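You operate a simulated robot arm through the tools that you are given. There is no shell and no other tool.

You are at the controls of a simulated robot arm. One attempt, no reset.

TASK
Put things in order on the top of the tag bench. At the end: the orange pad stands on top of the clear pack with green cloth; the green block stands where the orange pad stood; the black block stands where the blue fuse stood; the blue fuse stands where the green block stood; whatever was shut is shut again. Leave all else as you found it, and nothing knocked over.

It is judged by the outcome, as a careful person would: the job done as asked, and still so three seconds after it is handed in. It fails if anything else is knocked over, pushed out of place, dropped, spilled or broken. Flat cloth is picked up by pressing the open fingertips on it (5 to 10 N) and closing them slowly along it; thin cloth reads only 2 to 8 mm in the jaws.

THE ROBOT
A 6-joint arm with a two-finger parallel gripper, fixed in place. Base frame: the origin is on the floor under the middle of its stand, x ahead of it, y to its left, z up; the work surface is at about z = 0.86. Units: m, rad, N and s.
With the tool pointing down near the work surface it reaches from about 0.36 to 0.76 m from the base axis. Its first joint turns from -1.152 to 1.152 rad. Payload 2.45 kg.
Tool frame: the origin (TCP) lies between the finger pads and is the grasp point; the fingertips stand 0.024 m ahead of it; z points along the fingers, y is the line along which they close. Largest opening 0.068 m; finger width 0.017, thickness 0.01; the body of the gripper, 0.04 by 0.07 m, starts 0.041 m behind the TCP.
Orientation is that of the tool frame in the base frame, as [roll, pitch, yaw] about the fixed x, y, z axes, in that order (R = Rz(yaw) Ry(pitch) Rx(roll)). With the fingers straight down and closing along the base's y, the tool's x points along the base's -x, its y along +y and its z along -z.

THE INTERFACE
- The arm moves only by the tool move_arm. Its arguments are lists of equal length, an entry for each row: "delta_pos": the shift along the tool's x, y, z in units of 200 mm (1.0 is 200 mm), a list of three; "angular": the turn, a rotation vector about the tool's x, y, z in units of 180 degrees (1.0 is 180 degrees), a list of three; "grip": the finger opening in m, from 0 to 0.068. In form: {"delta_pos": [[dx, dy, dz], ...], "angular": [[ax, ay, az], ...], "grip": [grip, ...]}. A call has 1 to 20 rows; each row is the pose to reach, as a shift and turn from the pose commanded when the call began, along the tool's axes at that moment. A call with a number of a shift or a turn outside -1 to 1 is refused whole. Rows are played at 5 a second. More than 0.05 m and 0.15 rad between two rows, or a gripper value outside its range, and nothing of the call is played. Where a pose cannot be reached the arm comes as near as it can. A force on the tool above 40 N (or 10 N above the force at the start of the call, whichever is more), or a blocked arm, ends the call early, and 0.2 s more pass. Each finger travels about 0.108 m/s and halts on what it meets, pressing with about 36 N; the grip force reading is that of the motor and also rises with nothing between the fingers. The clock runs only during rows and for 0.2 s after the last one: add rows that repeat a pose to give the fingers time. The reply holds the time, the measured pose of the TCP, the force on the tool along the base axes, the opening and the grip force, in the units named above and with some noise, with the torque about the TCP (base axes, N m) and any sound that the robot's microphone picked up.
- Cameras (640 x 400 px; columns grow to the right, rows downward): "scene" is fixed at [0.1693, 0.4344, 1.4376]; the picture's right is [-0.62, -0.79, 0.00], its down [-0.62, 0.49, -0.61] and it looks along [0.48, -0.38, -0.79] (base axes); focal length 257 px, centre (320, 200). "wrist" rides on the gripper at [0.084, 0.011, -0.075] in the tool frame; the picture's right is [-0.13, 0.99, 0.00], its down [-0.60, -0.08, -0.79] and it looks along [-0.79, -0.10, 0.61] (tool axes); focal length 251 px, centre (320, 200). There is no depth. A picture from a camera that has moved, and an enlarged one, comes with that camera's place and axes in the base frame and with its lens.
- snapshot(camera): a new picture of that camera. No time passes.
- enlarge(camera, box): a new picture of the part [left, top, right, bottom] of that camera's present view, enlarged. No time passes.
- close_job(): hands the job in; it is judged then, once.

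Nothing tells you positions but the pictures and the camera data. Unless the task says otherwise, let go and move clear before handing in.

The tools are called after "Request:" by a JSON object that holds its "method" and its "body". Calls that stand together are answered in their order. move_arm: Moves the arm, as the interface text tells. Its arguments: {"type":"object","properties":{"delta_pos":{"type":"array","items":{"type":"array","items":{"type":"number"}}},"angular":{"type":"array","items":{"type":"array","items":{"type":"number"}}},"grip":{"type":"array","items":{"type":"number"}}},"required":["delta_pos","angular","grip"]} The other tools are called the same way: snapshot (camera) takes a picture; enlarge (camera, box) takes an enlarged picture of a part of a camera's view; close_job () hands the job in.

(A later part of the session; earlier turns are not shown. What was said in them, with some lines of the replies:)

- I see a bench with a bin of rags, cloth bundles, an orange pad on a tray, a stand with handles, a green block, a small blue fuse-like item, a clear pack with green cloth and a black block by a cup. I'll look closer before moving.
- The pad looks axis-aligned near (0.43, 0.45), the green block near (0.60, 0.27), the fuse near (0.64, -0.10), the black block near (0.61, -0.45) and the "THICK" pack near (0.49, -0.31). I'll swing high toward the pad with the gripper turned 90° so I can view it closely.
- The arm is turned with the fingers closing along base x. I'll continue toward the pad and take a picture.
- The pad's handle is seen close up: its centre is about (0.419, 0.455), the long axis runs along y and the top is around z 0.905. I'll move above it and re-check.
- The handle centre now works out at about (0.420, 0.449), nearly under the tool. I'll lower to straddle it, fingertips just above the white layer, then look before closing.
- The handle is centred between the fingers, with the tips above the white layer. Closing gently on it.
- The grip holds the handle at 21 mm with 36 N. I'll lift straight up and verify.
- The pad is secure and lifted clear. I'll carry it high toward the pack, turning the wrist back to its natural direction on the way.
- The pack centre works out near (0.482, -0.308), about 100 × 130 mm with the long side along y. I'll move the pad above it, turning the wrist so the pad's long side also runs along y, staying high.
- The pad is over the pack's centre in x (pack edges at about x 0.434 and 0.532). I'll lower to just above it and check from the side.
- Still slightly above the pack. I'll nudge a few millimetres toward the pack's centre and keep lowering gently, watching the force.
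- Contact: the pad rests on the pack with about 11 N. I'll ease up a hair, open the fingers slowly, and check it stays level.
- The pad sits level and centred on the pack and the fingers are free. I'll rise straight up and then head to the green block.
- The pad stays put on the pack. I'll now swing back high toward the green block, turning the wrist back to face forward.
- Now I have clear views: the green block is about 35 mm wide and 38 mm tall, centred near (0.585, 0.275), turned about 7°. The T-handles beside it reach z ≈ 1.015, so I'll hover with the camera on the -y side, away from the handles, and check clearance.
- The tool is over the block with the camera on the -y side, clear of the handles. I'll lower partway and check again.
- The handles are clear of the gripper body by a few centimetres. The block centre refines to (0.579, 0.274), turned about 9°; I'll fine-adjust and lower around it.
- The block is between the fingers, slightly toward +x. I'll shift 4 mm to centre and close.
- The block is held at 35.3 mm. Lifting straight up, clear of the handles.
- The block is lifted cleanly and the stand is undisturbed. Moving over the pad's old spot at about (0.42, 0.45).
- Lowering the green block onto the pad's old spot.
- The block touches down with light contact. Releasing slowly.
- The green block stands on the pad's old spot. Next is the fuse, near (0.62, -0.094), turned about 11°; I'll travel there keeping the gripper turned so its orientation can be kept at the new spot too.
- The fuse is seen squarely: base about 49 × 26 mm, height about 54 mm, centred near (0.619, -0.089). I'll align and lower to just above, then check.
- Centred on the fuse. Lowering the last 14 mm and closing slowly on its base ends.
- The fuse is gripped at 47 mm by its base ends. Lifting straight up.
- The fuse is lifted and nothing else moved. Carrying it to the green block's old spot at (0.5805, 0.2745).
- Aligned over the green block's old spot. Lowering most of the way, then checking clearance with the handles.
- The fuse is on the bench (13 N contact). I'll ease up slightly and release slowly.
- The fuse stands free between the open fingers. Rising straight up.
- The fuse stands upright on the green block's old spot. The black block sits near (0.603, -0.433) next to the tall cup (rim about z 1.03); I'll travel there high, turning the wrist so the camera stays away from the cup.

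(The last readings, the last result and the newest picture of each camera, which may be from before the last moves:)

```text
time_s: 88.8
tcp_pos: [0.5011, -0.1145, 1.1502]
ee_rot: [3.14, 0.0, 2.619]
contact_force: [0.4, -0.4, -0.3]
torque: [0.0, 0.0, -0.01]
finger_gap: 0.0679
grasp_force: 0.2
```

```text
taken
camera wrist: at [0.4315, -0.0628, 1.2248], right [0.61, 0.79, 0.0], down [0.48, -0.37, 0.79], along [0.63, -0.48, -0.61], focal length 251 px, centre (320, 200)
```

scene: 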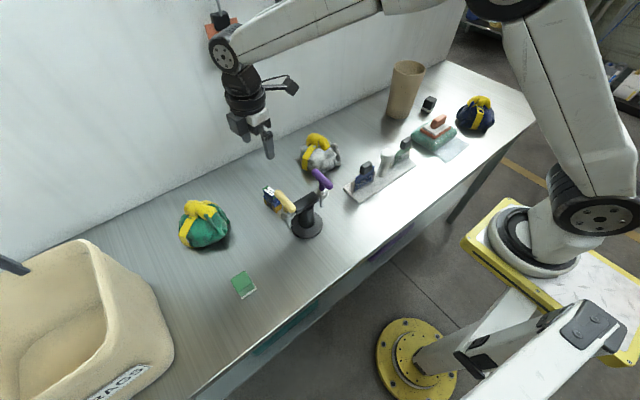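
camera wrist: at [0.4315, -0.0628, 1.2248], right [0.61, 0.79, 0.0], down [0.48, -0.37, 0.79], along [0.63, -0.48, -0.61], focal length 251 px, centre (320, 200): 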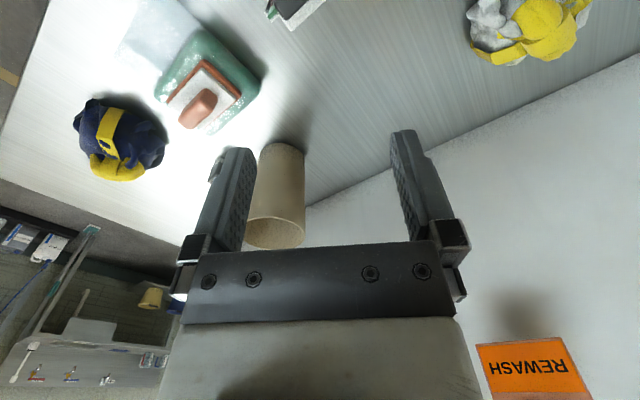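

Request:
{"method": "move_arm", "body": {"delta_pos": [[-0.04, -0.046, 0], [-0.12, -0.138, 0], [-0.2, -0.23, 0], [-0.28, -0.322, 0], [-0.36, -0.414, 0], [-0.44, -0.506, 0], [-0.52, -0.598, 0], [-0.6, -0.69, 0], [-0.68, -0.782, 0], [-0.76, -0.874, 0], [-0.836, -0.961, 0], [-0.836, -0.961, 0]], "angular": [[0, 0, 0], [0, 0, 0], [0, 0, 0], [0, 0, 0], [0, 0, 0], [0, 0, 0], [0, 0, 0], [0, 0, 0], [0, 0, 0], [0, 0, 0], [0, 0, 0], [0, 0, 0]], "grip": [0.068, 0.068, 0.068, 0.068, 0.068, 0.068, 0.068, 0.068, 0.068, 0.068, 0.068, 0.068]}}

Request:
{"method": "snapshot", "body": {"camera": "wrist"}}

Request:
{"method": "enlarge", "body": {"camera": "wrist", "box": [240, 0, 400, 120]}}

Request:
{"method": "snapshot", "body": {"camera": "scene"}}

```text
time_s: 91.4
tcp_pos: [0.5475, -0.3636, 1.1493]
ee_rot: [3.142, 0.0, 2.619]
contact_force: [0.0, 1.4, -0.2]
torque: [-0.03, 0.02, 0.04]
finger_gap: 0.0681
grasp_force: 0.0
```

```text
taken
camera wrist: at [0.4806, -0.3133, 1.2254], right [0.61, 0.8, 0.0], down [0.48, -0.37, 0.79], along [0.63, -0.48, -0.61], focal length 251 px, centre (320, 200)
```

wrist: 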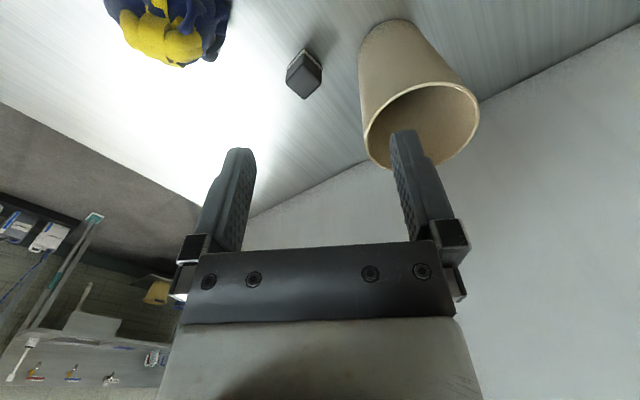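

```text
3.33 times, centred on (320, 60) of wrist
camera zoom: at [0.4806, -0.3133, 1.2254], right [0.61, 0.8, 0.0], down [0.48, -0.37, 0.79], along [0.63, -0.48, -0.61], focal length 838 px, centre (320, 667)
```

zoom: 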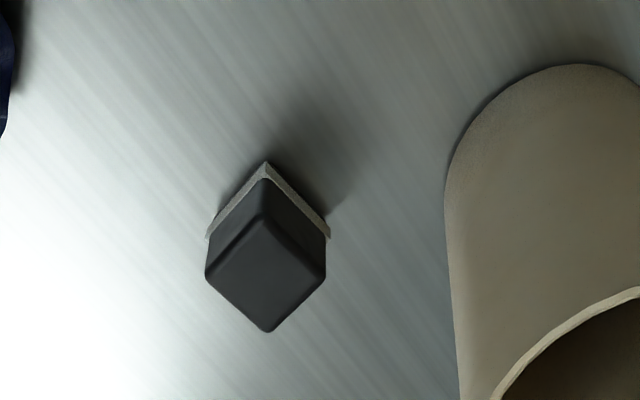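

```text
taken
```

scene: 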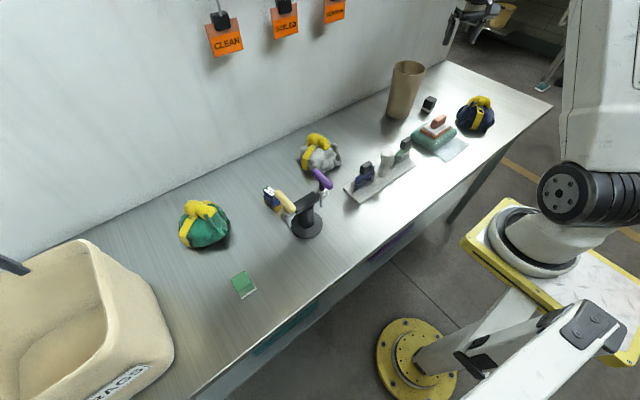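

The black block is now clear: 35 mm cube, top near z 0.90, centred about (0.6005, -0.432), turned about 9°. To keep camera and gripper clear of cup and blue bundle, I'll use the approach with the camera on the -y side, turning at safe height first.

Request:
{"method": "move_arm", "body": {"delta_pos": [[0, 0, 0], [-0.02, -0.01, 0], [-0.05, -0.02, 0], [-0.08, -0.03, 0], [-0.11, -0.045, 0], [-0.14, -0.06, 0], [-0.17, -0.07, 0], [-0.2, -0.08, 0], [-0.23, -0.095, 0], [-0.26, -0.105, 0], [-0.29, -0.12, 0], [-0.32, -0.13, 0], [-0.35, -0.145, 0], [-0.37, -0.155, 0], [-0.39, -0.16, 0], [-0.4, -0.165, 0], [-0.4, -0.165, 0], [-0.4, -0.165, 0]], "angular": [[0, 0, -0.0423], [0, 0, -0.0846], [0, 0, -0.1269], [0, 0, -0.1692], [0, 0, -0.2115], [0, 0, -0.2538], [0, 0, -0.2961], [0, 0, -0.3384], [0, 0, -0.3807], [0, 0, -0.423], [0, 0, -0.4653], [0, 0, -0.5076], [0, 0, -0.5499], [0, 0, -0.5922], [0, 0, -0.6345], [0, 0, -0.6768], [0, 0, -0.7185], [0, 0, -0.7185]], "grip": [0.068, 0.068, 0.068, 0.068, 0.068, 0.068, 0.068, 0.068, 0.068, 0.068, 0.068, 0.068, 0.068, 0.068, 0.068, 0.068, 0.068, 0.068]}}

Request:
{"method": "snapshot", "body": {"camera": "wrist"}}

Request:
{"method": "snapshot", "body": {"camera": "scene"}}

```text
time_s: 95.2
tcp_pos: [0.5928, -0.4237, 1.1469]
ee_rot: [3.141, -0.001, -1.406]
contact_force: [-0.6, 0.3, -0.4]
torque: [-0.04, -0.02, 0.03]
finger_gap: 0.0681
grasp_force: 0.0
out of reach, approached as far as the arm can: row 13, 14, 15, 16, 17, 18
```

```text
taken
camera wrist: at [0.5943, -0.5088, 1.2227], right [-1.0, -0.04, 0.0], down [-0.02, 0.61, 0.79], along [-0.03, 0.79, -0.61], focal length 251 px, centre (320, 200)
```

wrist: 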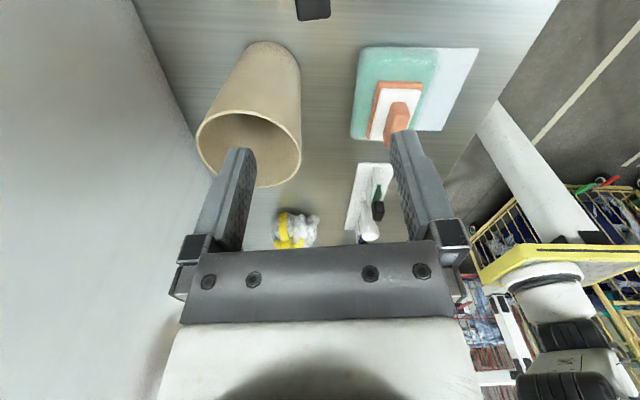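

```text
taken
```

scene: 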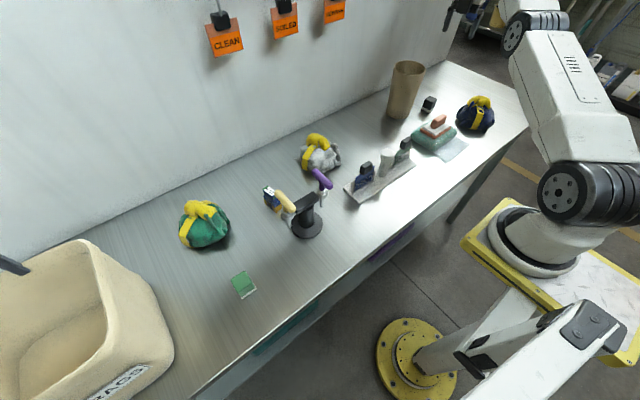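

The orientation is reachable; only the radius is limited at this height. I'll come down a little (still above the cup rim) and see where the arm settles.

Request:
{"method": "move_arm", "body": {"delta_pos": [[0, 0, 0.08], [0, 0, 0.16], [0, 0, 0.25], [0, 0, 0.25]], "angular": [[0, 0, 0], [0, 0, 0], [0, 0, 0], [0, 0, 0]], "grip": [0.068, 0.068, 0.068, 0.068]}}

Request:
{"method": "snapshot", "body": {"camera": "wrist"}}

Request:
{"method": "enlarge", "body": {"camera": "scene", "box": [380, 0, 520, 120]}}

```text
time_s: 96.2
tcp_pos: [0.5942, -0.4235, 1.0977]
ee_rot: [-3.141, 0.001, -1.407]
contact_force: [-0.1, -0.9, 0.9]
torque: [0.04, 0.01, 0.01]
finger_gap: 0.0679
grasp_force: 0.0
```

```text
taken
camera wrist: at [0.5959, -0.5095, 1.1735], right [-1.0, -0.03, 0.0], down [-0.02, 0.61, 0.79], along [-0.03, 0.79, -0.61], focal length 251 px, centre (320, 200)
```

wrist: 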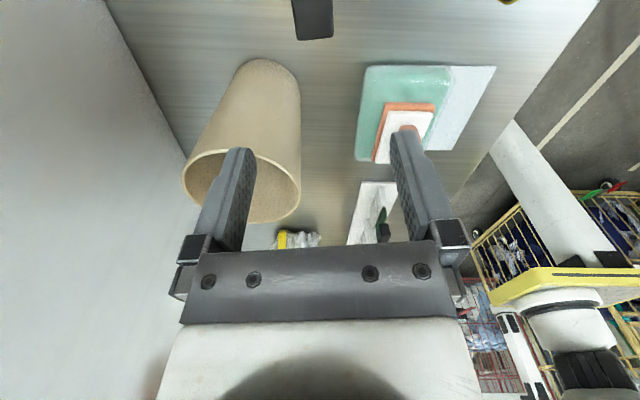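

```text
3.33 times, centred on (450, 60) of scene
camera zoom: at [0.1693, 0.4344, 1.4376], right [-0.62, -0.79, 0.0], down [-0.62, 0.49, -0.61], along [0.48, -0.38, -0.79], focal length 858 px, centre (-113, 667)
```

zoom: 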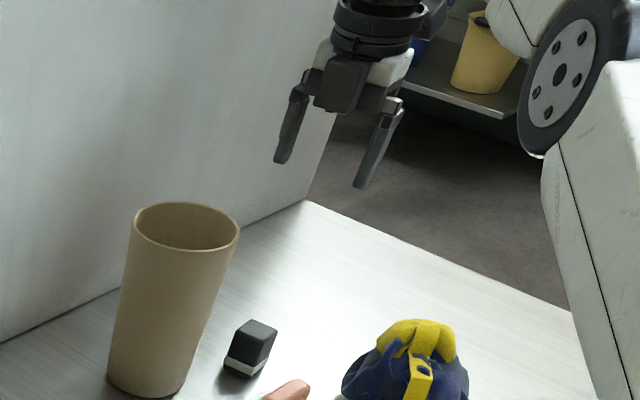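

Request:
{"method": "move_arm", "body": {"delta_pos": [[0.01, 0, 0.08], [0.03, -0.01, 0.16], [0.05, -0.015, 0.24], [0.067, -0.022, 0.29], [0.067, -0.022, 0.29]], "angular": [[0, 0, 0], [0, 0, 0], [0, 0, 0], [0, 0, 0], [0, 0, 0]], "grip": [0.068, 0.068, 0.068, 0.068, 0.068]}}

Request:
{"method": "snapshot", "body": {"camera": "wrist"}}

Request:
{"method": "enlarge", "body": {"camera": "scene", "box": [380, 0, 520, 120]}}

```text
time_s: 97.4
tcp_pos: [0.5992, -0.4373, 1.0384]
ee_rot: [-3.141, -0.001, -1.407]
contact_force: [0.0, -0.4, -0.2]
torque: [0.0, -0.05, 0.01]
finger_gap: 0.068
grasp_force: 0.1
```

```text
taken
camera wrist: at [0.6008, -0.5231, 1.1139], right [-1.0, -0.03, 0.0], down [-0.02, 0.61, 0.79], along [-0.03, 0.79, -0.61], focal length 251 px, centre (320, 200)
```

wrist: 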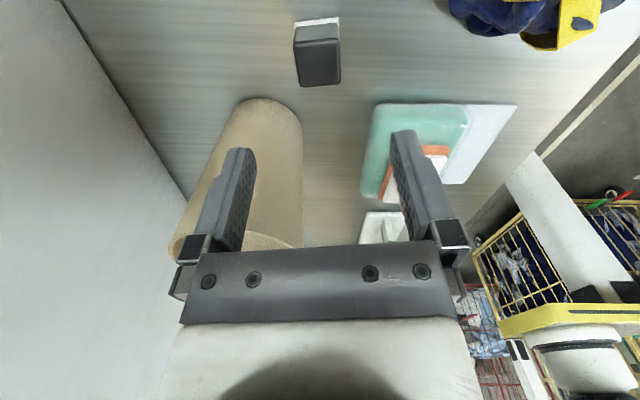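

```text
3.33 times, centred on (450, 60) of scene
camera zoom: at [0.1693, 0.4344, 1.4376], right [-0.62, -0.79, 0.0], down [-0.62, 0.49, -0.61], along [0.48, -0.38, -0.79], focal length 858 px, centre (-113, 667)
```

zoom: 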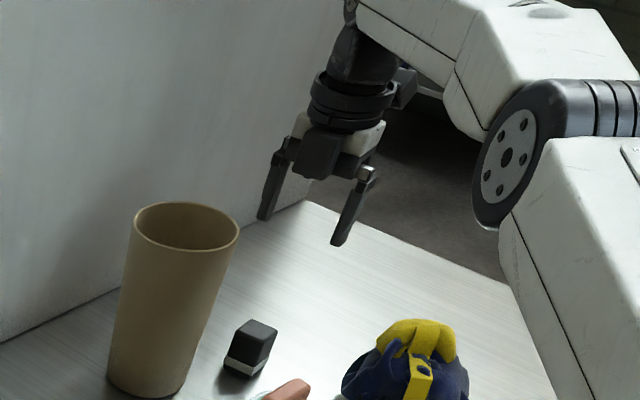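

The block lines up between the fingers (column centred). I'll shift 4 mm toward it in y and lower partway, checking the clearance to the cup.

Request:
{"method": "move_arm", "body": {"delta_pos": [[-0.02, 0, 0.08], [-0.02, 0, 0.16], [-0.02, 0, 0.24], [-0.02, 0, 0.32], [-0.02, 0, 0.4], [-0.02, 0, 0.4]], "angular": [[0, 0, 0], [0, 0, 0], [0, 0, 0], [0, 0, 0], [0, 0, 0], [0, 0, 0]], "grip": [0.068, 0.068, 0.068, 0.068, 0.068, 0.068]}}

Request:
{"method": "snapshot", "body": {"camera": "wrist"}}

Request:
{"method": "enlarge", "body": {"camera": "scene", "box": [370, 30, 490, 130]}}

```text
time_s: 98.8
tcp_pos: [0.5972, -0.4331, 0.9593]
ee_rot: [3.141, -0.001, -1.407]
contact_force: [-0.1, -0.3, -0.3]
torque: [0.02, -0.02, 0.03]
finger_gap: 0.0682
grasp_force: 0.0
```

```text
taken
camera wrist: at [0.5991, -0.5179, 1.0356], right [-1.0, -0.03, 0.0], down [-0.02, 0.61, 0.79], along [-0.03, 0.79, -0.61], focal length 251 px, centre (320, 200)
```

wrist: 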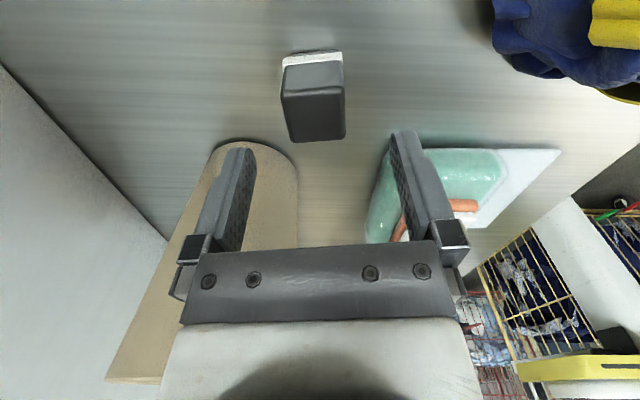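

```text
4.00 times, centred on (430, 80) of scene
camera zoom: at [0.1693, 0.4344, 1.4376], right [-0.62, -0.79, 0.0], down [-0.62, 0.49, -0.61], along [0.48, -0.38, -0.79], focal length 1029 px, centre (-120, 680)
```

zoom: 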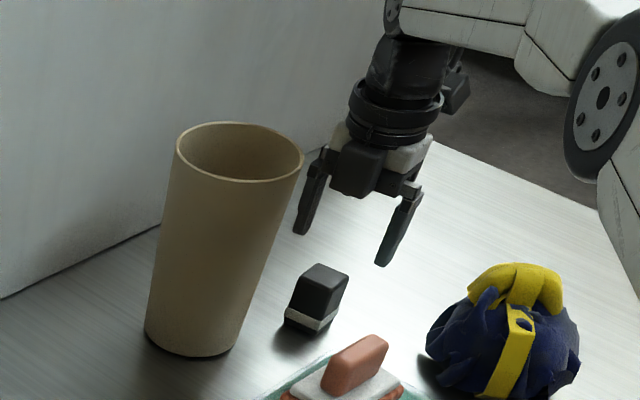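

Good clearance to the cup in the scene view. Lowering around the block with a 2 mm correction.

Request:
{"method": "move_arm", "body": {"delta_pos": [[0, -0.011, 0.05], [0, -0.011, 0.1], [0, -0.011, 0.15], [0, -0.011, 0.2], [0, -0.011, 0.25], [0, -0.011, 0.285], [0, -0.011, 0.285]], "angular": [[0, 0, 0], [0, 0, 0], [0, 0, 0], [0, 0, 0], [0, 0, 0], [0, 0, 0], [0, 0, 0]], "grip": [0.068, 0.068, 0.068, 0.068, 0.068, 0.068, 0.068]}}

Request:
{"method": "snapshot", "body": {"camera": "wrist"}}

Request:
{"method": "enlarge", "body": {"camera": "scene", "box": [370, 40, 490, 140]}}

```text
time_s: 100.4
tcp_pos: [0.6, -0.4336, 0.9039]
ee_rot: [-3.141, 0.002, -1.406]
contact_force: [0.2, 0.2, 0.5]
torque: [-0.01, -0.04, 0.02]
finger_gap: 0.0679
grasp_force: 0.0
```

```text
taken
camera wrist: at [0.6023, -0.518, 0.9782], right [-1.0, -0.03, 0.0], down [-0.02, 0.61, 0.79], along [-0.03, 0.79, -0.61], focal length 251 px, centre (320, 200)
```

wrist: 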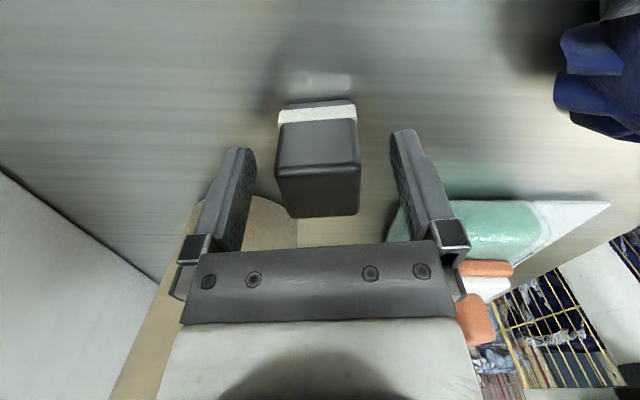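

```text
4.00 times, centred on (430, 90) of scene
camera zoom: at [0.1693, 0.4344, 1.4376], right [-0.62, -0.79, 0.0], down [-0.62, 0.49, -0.61], along [0.48, -0.38, -0.79], focal length 1029 px, centre (-120, 640)
```

zoom: 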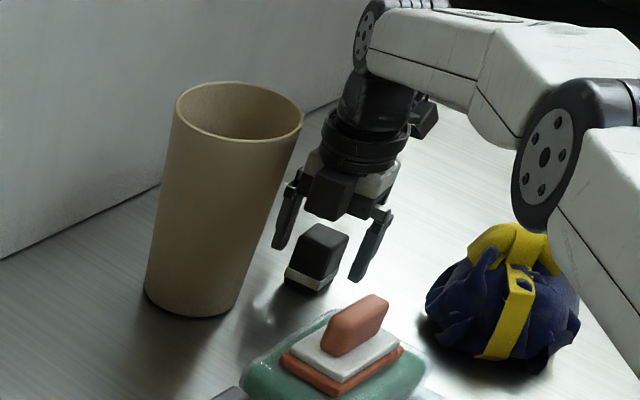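

The elbow and gripper are clear of the bundle and cup. Closing on the block.

Request:
{"method": "move_arm", "body": {"delta_pos": [[0, 0, 0.012], [0, 0, 0.012], [0, 0, 0.012], [0, 0, 0.012], [0, 0, 0.012], [0, 0, 0.012], [0, 0, 0.012], [0, 0, 0.012]], "angular": [[0, 0, 0], [0, 0, 0], [0, 0, 0], [0, 0, 0], [0, 0, 0], [0, 0, 0], [0, 0, 0], [0, 0, 0]], "grip": [0.068, 0.06, 0.052, 0.044, 0.038, 0.032, 0.028, 0.028]}}

Request:
{"method": "snapshot", "body": {"camera": "wrist"}}

```text
time_s: 102.2
tcp_pos: [0.6005, -0.4338, 0.8998]
ee_rot: [3.141, 0.0, -1.407]
contact_force: [-0.3, -0.4, -0.1]
torque: [-0.01, 0.03, -0.03]
finger_gap: 0.0351
grasp_force: 36.0
```

```text
taken
camera wrist: at [0.6024, -0.5179, 0.9757], right [-1.0, -0.03, 0.0], down [-0.02, 0.61, 0.79], along [-0.03, 0.79, -0.61], focal length 251 px, centre (320, 200)
```

wrist: 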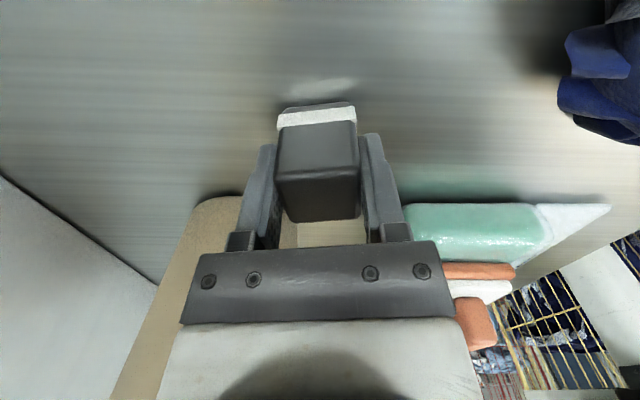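

Gripped at 35.1 mm. Lifting straight up to just above rim level while still within reach.

Request:
{"method": "move_arm", "body": {"delta_pos": [[0, 0, -0.04], [0, 0, -0.1], [0, 0, -0.18], [0, 0, -0.28], [0, 0, -0.38], [0, 0, -0.48], [0, 0, -0.58], [0, 0, -0.65], [0, 0, -0.65]], "angular": [[0, 0, 0], [0, 0, 0], [0, 0, 0], [0, 0, 0], [0, 0, 0], [0, 0, 0], [0, 0, 0], [0, 0, 0], [0, 0, 0]], "grip": [0.028, 0.028, 0.028, 0.028, 0.028, 0.028, 0.028, 0.028, 0.028]}}

Request:
{"method": "enlarge", "body": {"camera": "scene", "box": [370, 0, 530, 130]}}

```text
time_s: 104.2
tcp_pos: [0.5976, -0.433, 1.0294]
ee_rot: [-3.141, 0.001, -1.409]
contact_force: [-0.5, 0.0, 0.3]
torque: [0.02, -0.01, -0.02]
finger_gap: 0.0351
grasp_force: 35.8
```

```text
3.08 times, centred on (450, 65) of scene
camera zoom: at [0.1693, 0.4344, 1.4376], right [-0.62, -0.79, 0.0], down [-0.62, 0.49, -0.61], along [0.48, -0.38, -0.79], focal length 792 px, centre (-80, 615)
```

zoom: 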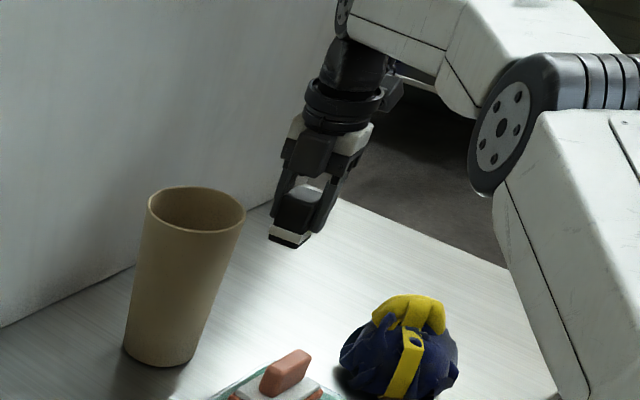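

The black block is held and clear of the cup. I'll draw it inward and up, then carry it toward the fuse's old spot.

Request:
{"method": "move_arm", "body": {"delta_pos": [[-0.03, 0.03, -0.03], [-0.08, 0.08, -0.1], [-0.14, 0.135, -0.2], [-0.2, 0.19, -0.3], [-0.26, 0.25, -0.4], [-0.32, 0.305, -0.5], [-0.361, 0.346, -0.6], [-0.361, 0.346, -0.6]], "angular": [[0, 0, 0], [0, 0, 0], [0, 0, 0], [0, 0, 0], [0, 0, 0], [0, 0, 0], [0, 0, 0], [0, 0, 0]], "grip": [0.028, 0.028, 0.028, 0.028, 0.028, 0.028, 0.028, 0.028]}}

Request:
{"method": "snapshot", "body": {"camera": "scene"}}

```text
time_s: 106.0
tcp_pos: [0.521, -0.3708, 1.1488]
ee_rot: [-3.14, 0.002, -1.408]
contact_force: [0.1, -0.1, -0.6]
torque: [0.0, 0.02, 0.02]
finger_gap: 0.0353
grasp_force: 36.1
```

```text
taken
```

scene: 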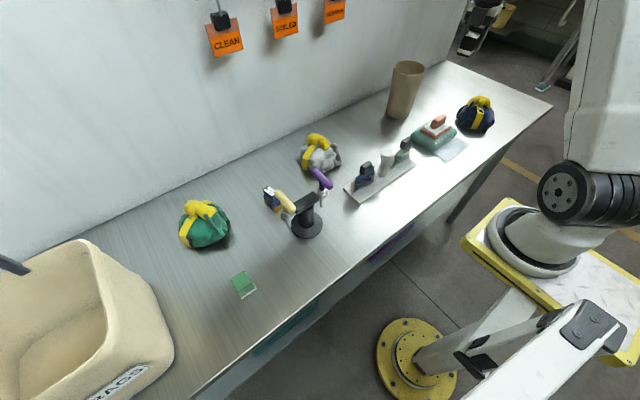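

Request:
{"method": "move_arm", "body": {"delta_pos": [[-0.05, -0.008, 0], [-0.15, -0.025, 0], [-0.27, -0.045, 0], [-0.39, -0.065, 0], [-0.51, -0.085, 0], [-0.63, -0.105, 0], [-0.75, -0.125, 0], [-0.87, -0.145, 0], [-0.937, -0.155, 0], [-0.937, -0.155, 0]], "angular": [[0, 0, 0], [0, 0, 0], [0, 0, 0], [0, 0, 0], [0, 0, 0], [0, 0, 0], [0, 0, 0], [0, 0, 0], [0, 0, 0], [0, 0, 0]], "grip": [0.028, 0.028, 0.028, 0.028, 0.028, 0.028, 0.028, 0.028, 0.028, 0.028]}}

```text
time_s: 108.2
tcp_pos: [0.5221, -0.1834, 1.1488]
ee_rot: [3.141, 0.0, -1.407]
contact_force: [0.1, -0.3, -1.2]
torque: [-0.02, 0.01, 0.02]
finger_gap: 0.0352
grasp_force: 36.1
```

Request:
{"method": "move_arm", "body": {"delta_pos": [[-0.03, -0.045, 0], [-0.08, -0.12, 0], [-0.13, -0.2, 0], [-0.18, -0.28, 0], [-0.23, -0.35, 0], [-0.28, -0.42, 0], [-0.33, -0.5, 0], [-0.369, -0.5576, 0.1], [-0.369, -0.5576, 0.25], [-0.369, -0.5576, 0.25]], "angular": [[0, 0, 0], [0, 0, 0], [0, 0, 0], [0, 0, 0], [0, 0, 0], [0, 0, 0], [0, 0, 0], [0, 0, 0], [0, 0, 0], [0, 0, 0]], "grip": [0.028, 0.028, 0.028, 0.028, 0.028, 0.028, 0.028, 0.028, 0.028, 0.028]}}

Request:
{"method": "snapshot", "body": {"camera": "wrist"}}

Request:
{"method": "snapshot", "body": {"camera": "scene"}}

```text
time_s: 110.4
tcp_pos: [0.6184, -0.093, 1.0999]
ee_rot: [-3.141, 0.0, -1.407]
contact_force: [-0.2, -0.6, 0.3]
torque: [0.04, 0.03, -0.01]
finger_gap: 0.0352
grasp_force: 36.3
```

```text
taken
camera wrist: at [0.6202, -0.1771, 1.1753], right [-1.0, -0.03, 0.0], down [-0.02, 0.61, 0.79], along [-0.03, 0.79, -0.61], focal length 251 px, centre (320, 200)
```

wrist: 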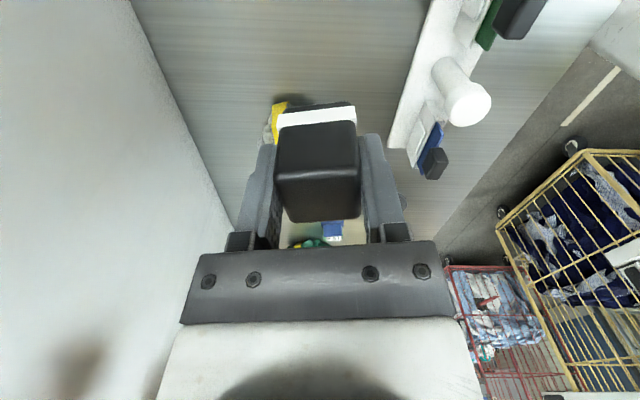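

```text
taken
```

scene: 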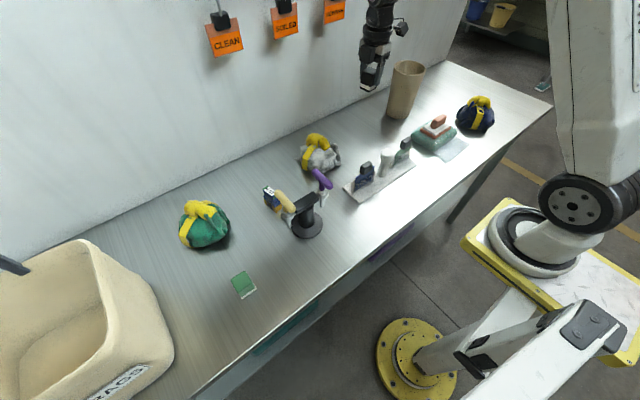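

Lowering the black block onto the fuse's old spot.

Request:
{"method": "move_arm", "body": {"delta_pos": [[0, -0.006, 0.08], [0, -0.006, 0.2], [0, -0.006, 0.34], [0, -0.006, 0.48], [0, -0.006, 0.62], [0, -0.006, 0.74], [0, -0.006, 0.84], [0, -0.006, 0.9], [0, -0.006, 0.94], [0, -0.006, 0.96], [0, -0.006, 0.97], [0, -0.006, 0.97]], "angular": [[0, 0, 0], [0, 0, 0], [0, 0, 0], [0, 0, 0], [0, 0, 0], [0, 0, 0], [0, 0, 0], [0, 0, 0], [0, 0, 0], [0, 0, 0], [0, 0, 0], [0, 0, 0]], "grip": [0.028, 0.028, 0.028, 0.028, 0.028, 0.028, 0.028, 0.028, 0.028, 0.028, 0.028, 0.028]}}

Request:
{"method": "enlarge", "body": {"camera": "scene", "box": [320, 90, 400, 170]}}

```text
time_s: 113.0
tcp_pos: [0.6198, -0.092, 0.9058]
ee_rot: [3.141, 0.0, -1.406]
contact_force: [0.1, 0.4, -0.1]
torque: [0.0, 0.01, -0.01]
finger_gap: 0.0349
grasp_force: 36.1
```

```text
5.00 times, centred on (360, 130) of scene
camera zoom: at [0.1693, 0.4344, 1.4376], right [-0.62, -0.79, 0.0], down [-0.62, 0.49, -0.61], along [0.48, -0.38, -0.79], focal length 1286 px, centre (120, 550)
```

zoom: 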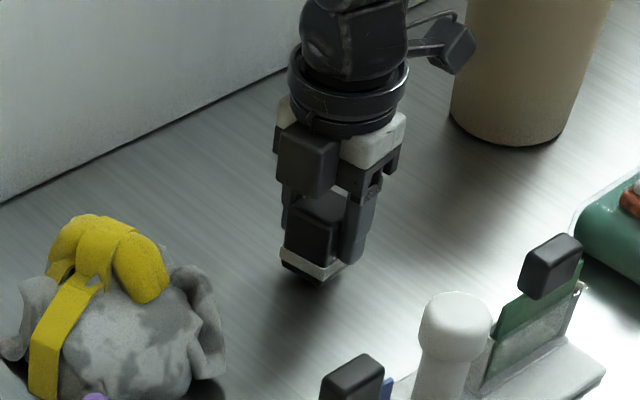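

Request:
{"method": "move_arm", "body": {"delta_pos": [[0, 0, 0.007], [0, 0, 0.014], [0, 0, 0.019], [0, 0, 0.023], [0, 0, 0.023]], "angular": [[0, 0, 0], [0, 0, 0], [0, 0, 0], [0, 0, 0], [0, 0, 0]], "grip": [0.028, 0.028, 0.028, 0.028, 0.028]}}

```text
time_s: 114.2
tcp_pos: [0.6205, -0.0908, 0.9014]
ee_rot: [3.141, 0.001, -1.405]
contact_force: [-0.1, -0.6, -0.9]
torque: [0.0, -0.02, 0.02]
finger_gap: 0.0352
grasp_force: 36.1
```

Request:
{"method": "move_arm", "body": {"delta_pos": [[0, 0, 0.003], [0, 0, 0.006], [0, 0, 0.008], [0, 0, 0.008]], "angular": [[0, 0, 0], [0, 0, 0], [0, 0, 0], [0, 0, 0]], "grip": [0.028, 0.028, 0.028, 0.028]}}

```text
time_s: 115.2
tcp_pos: [0.6189, -0.0905, 0.8998]
ee_rot: [-3.139, 0.0, -1.405]
contact_force: [-1.5, 1.2, 6.4]
torque: [0.07, 0.08, -0.01]
finger_gap: 0.0353
grasp_force: 36.6
```

The block has touched down with about 6 N. Releasing slowly.

Request:
{"method": "move_arm", "body": {"delta_pos": [[0, 0, -0.002], [0, 0, -0.002], [0, 0, -0.002], [0, 0, -0.002], [0, 0, -0.002], [0, 0, -0.002], [0, 0, -0.002]], "angular": [[0, 0, 0], [0, 0, 0], [0, 0, 0], [0, 0, 0], [0, 0, 0], [0, 0, 0], [0, 0, 0]], "grip": [0.032, 0.035, 0.038, 0.044, 0.052, 0.06, 0.06]}}

Request:
{"method": "snapshot", "body": {"camera": "wrist"}}

```text
time_s: 116.8
tcp_pos: [0.6193, -0.092, 0.9003]
ee_rot: [-3.141, 0.001, -1.408]
contact_force: [-0.3, -0.1, -0.3]
torque: [0.0, 0.01, -0.01]
finger_gap: 0.0604
grasp_force: 0.0
```

```text
taken
camera wrist: at [0.622, -0.177, 0.9754], right [-1.0, -0.03, 0.0], down [-0.02, 0.61, 0.79], along [-0.03, 0.79, -0.61], focal length 251 px, centre (320, 200)
```

wrist: 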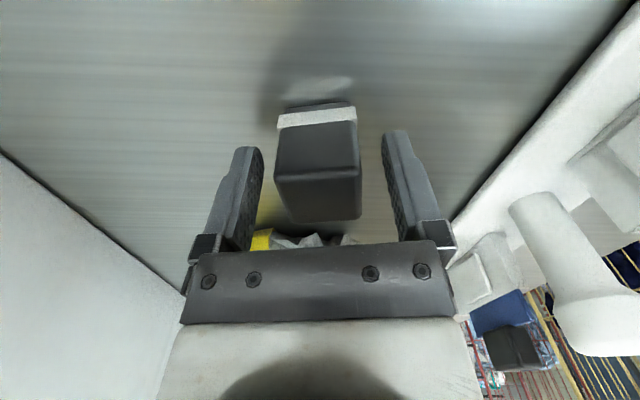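

The black block stands free. Rising clear and then checking the whole bench.

Request:
{"method": "move_arm", "body": {"delta_pos": [[0, 0, -0.05], [0, 0, -0.12], [0, 0, -0.24], [0, 0, -0.38], [0, 0, -0.52], [0, 0, -0.66], [0, 0, -0.82], [0, 0, -0.95], [0, 0, -1.0], [0, 0, -1.0]], "angular": [[0, 0, 0], [0, 0, 0], [0, 0, 0], [0, 0, 0], [0, 0, 0], [0, 0, 0], [0, 0, 0], [0, 0, 0], [0, 0, 0], [0, 0, 0]], "grip": [0.06, 0.06, 0.06, 0.06, 0.06, 0.06, 0.06, 0.06, 0.06, 0.06]}}

Request:
{"method": "snapshot", "body": {"camera": "scene"}}

Request:
{"method": "enlarge", "body": {"camera": "scene", "box": [160, 180, 340, 320]}}

Request:
{"method": "enlarge", "body": {"camera": "scene", "box": [290, 80, 510, 220]}}

```text
time_s: 119.0
tcp_pos: [0.6212, -0.0923, 1.1005]
ee_rot: [3.141, 0.001, -1.406]
contact_force: [-0.7, 0.4, 0.1]
torque: [-0.04, -0.02, -0.01]
finger_gap: 0.06
grasp_force: 0.1
```

```text
taken
```

scene: 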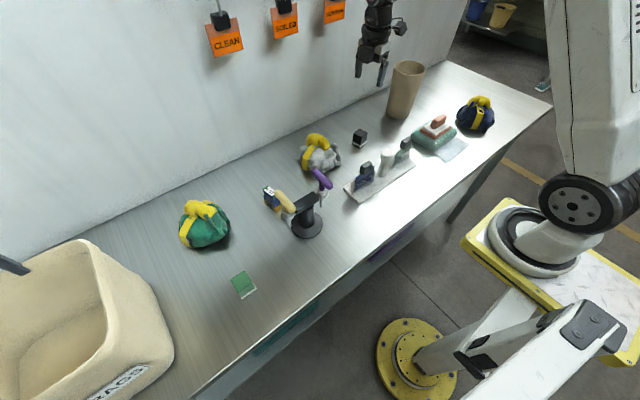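

```text
2.86 times, centred on (250, 250) of scene
camera zoom: at [0.1693, 0.4344, 1.4376], right [-0.62, -0.79, 0.0], down [-0.62, 0.49, -0.61], along [0.48, -0.38, -0.79], focal length 735 px, centre (520, 57)
```

zoom: 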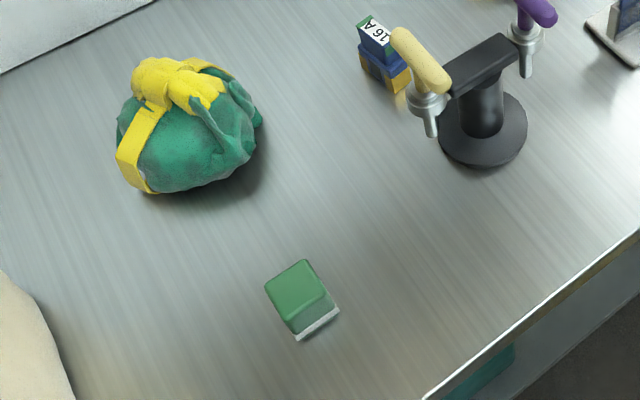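

```text
2.86 times, centred on (400, 150) of scene
camera zoom: at [0.1693, 0.4344, 1.4376], right [-0.62, -0.79, 0.0], down [-0.62, 0.49, -0.61], along [0.48, -0.38, -0.79], focal length 735 px, centre (91, 343)
```

zoom: 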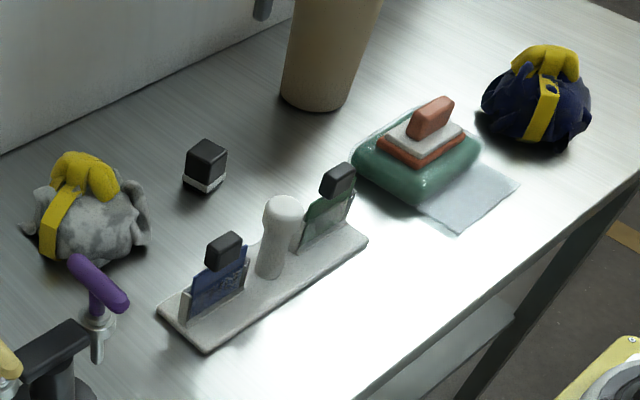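

Everything stands as asked; I'll compare the new positions with the originals at the same zooms to be sure.

Request:
{"method": "enlarge", "body": {"camera": "scene", "box": [250, 160, 350, 250]}}

Request:
{"method": "enlarge", "body": {"camera": "scene", "box": [330, 110, 390, 160]}}

Request:
{"method": "enlarge", "body": {"camera": "scene", "box": [200, 255, 290, 325]}}

Request:
{"method": "enlarge", "body": {"camera": "scene", "box": [410, 100, 470, 160]}}

```text
4.44 times, centred on (300, 205) of scene
camera zoom: at [0.1693, 0.4344, 1.4376], right [-0.62, -0.79, 0.0], down [-0.62, 0.49, -0.61], along [0.48, -0.38, -0.79], focal length 1143 px, centre (409, 178)
```

zoom: 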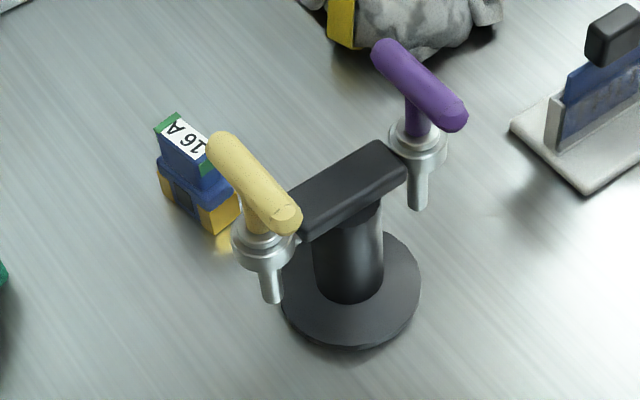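

```text
8.00 times, centred on (360, 135) of scene
camera zoom: at [0.1693, 0.4344, 1.4376], right [-0.62, -0.79, 0.0], down [-0.62, 0.49, -0.61], along [0.48, -0.38, -0.79], focal length 2058 px, centre (0, 720)
```

zoom: 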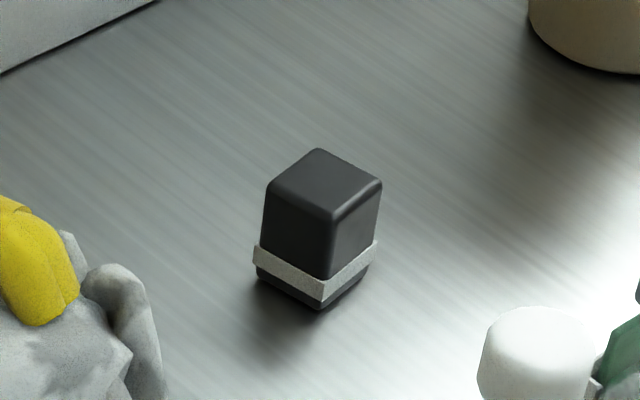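

```text
5.71 times, centred on (245, 290) of scene
camera zoom: at [0.1693, 0.4344, 1.4376], right [-0.62, -0.79, 0.0], down [-0.62, 0.49, -0.61], along [0.48, -0.38, -0.79], focal length 1470 px, centre (749, -314)
```

zoom: 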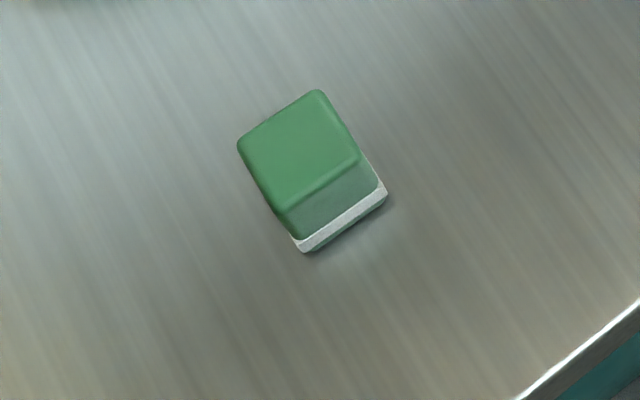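

```text
6.67 times, centred on (440, 130) of scene
camera zoom: at [0.1693, 0.4344, 1.4376], right [-0.62, -0.79, 0.0], down [-0.62, 0.49, -0.61], along [0.48, -0.38, -0.79], focal length 1715 px, centre (-480, 667)
```

zoom: 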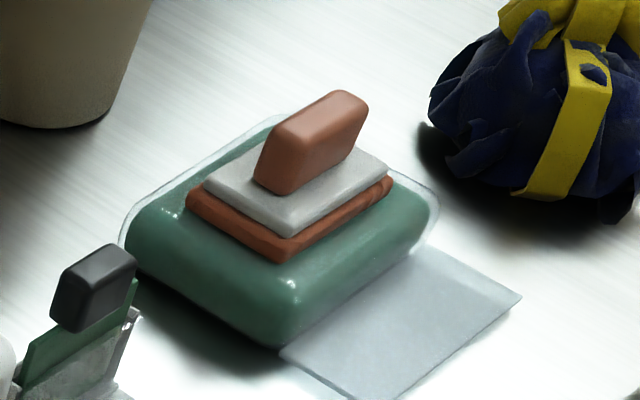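

All four positions match the originals within a few millimetres, and nothing else has moved; nothing had to be opened. I'll retract the arm to a clear, neutral spot and take a last look before handing in.

Request:
{"method": "move_arm", "body": {"delta_pos": [[0, 0.05, -0.1], [0, 0.15, -0.2], [0, 0.27, -0.25], [0, 0.39, -0.25], [0, 0.51, -0.25], [0, 0.63, -0.25], [0, 0.75, -0.25], [0, 0.85, -0.25], [0, 0.85, -0.25], [0, 0.85, -0.25]], "angular": [[0, 0, 0], [0, 0, 0], [0, 0, 0], [0, 0, 0], [0, 0, 0], [0, 0, 0], [0, 0, 0], [0, 0, 0], [0, 0, 0], [0, 0, 0]], "grip": [0.06, 0.06, 0.06, 0.06, 0.06, 0.06, 0.06, 0.06, 0.06, 0.06]}}

Request:
{"method": "snapshot", "body": {"camera": "scene"}}

Request:
{"method": "snapshot", "body": {"camera": "wrist"}}

```text
time_s: 121.2
tcp_pos: [0.4514, -0.1182, 1.1505]
ee_rot: [-3.141, 0.0, -1.406]
contact_force: [0.4, -0.2, 0.3]
torque: [-0.06, 0.02, -0.03]
finger_gap: 0.0601
grasp_force: 0.0
```

```text
taken
```

scene: 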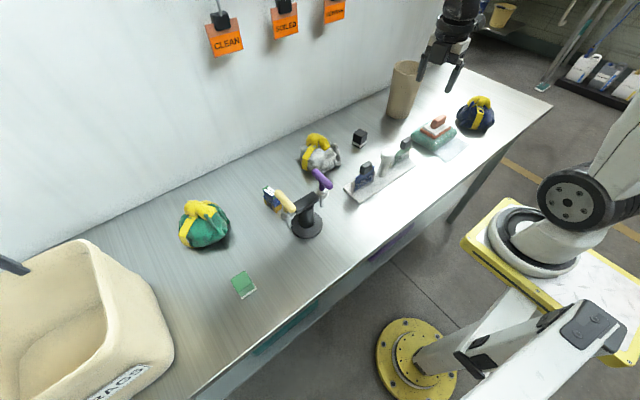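

```text
taken
camera wrist: at [0.4542, -0.2038, 1.2261], right [-1.0, -0.03, 0.0], down [-0.02, 0.61, 0.79], along [-0.03, 0.79, -0.61], focal length 251 px, centre (320, 200)
```

wrist: 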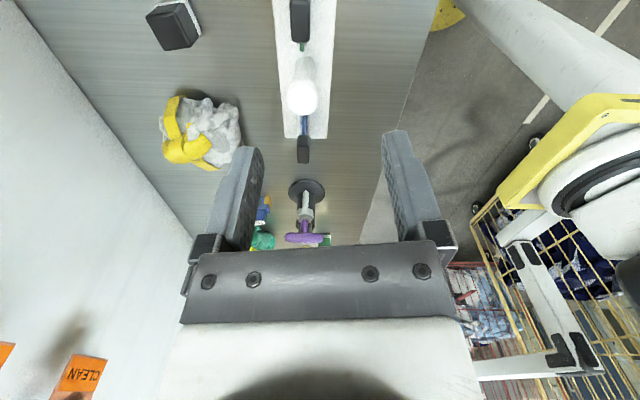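

The pad is on the pack, the green block is on the pad's spot, the fuse is on the green block's spot and the black block is on the fuse's spot. All are upright, everything else is undisturbed and the arm is clear, so I'm handing in.

Request:
{"method": "close_job", "body": {}}

```text
The job is handed in.
```

The job is handed in, and in the last pictures the bench matched what you asked for. The hand-in reply gave no verdict.

- **Orange pad:** it sits level near the middle of the clear pack with green cloth.
- **Green block:** it stands where the orange pad stood.
- **Blue fuse:** it stands where the green block stood, facing the same way as before.
- **Black block:** it stands where the blue fuse stood.

By comparing pictures, each of the last three is within about 5 mm of the old spot. I saw nothing shut on the bench and opened nothing. Nothing else was knocked over or visibly moved. The gripper is empty and the arm is raised clear of the bench.
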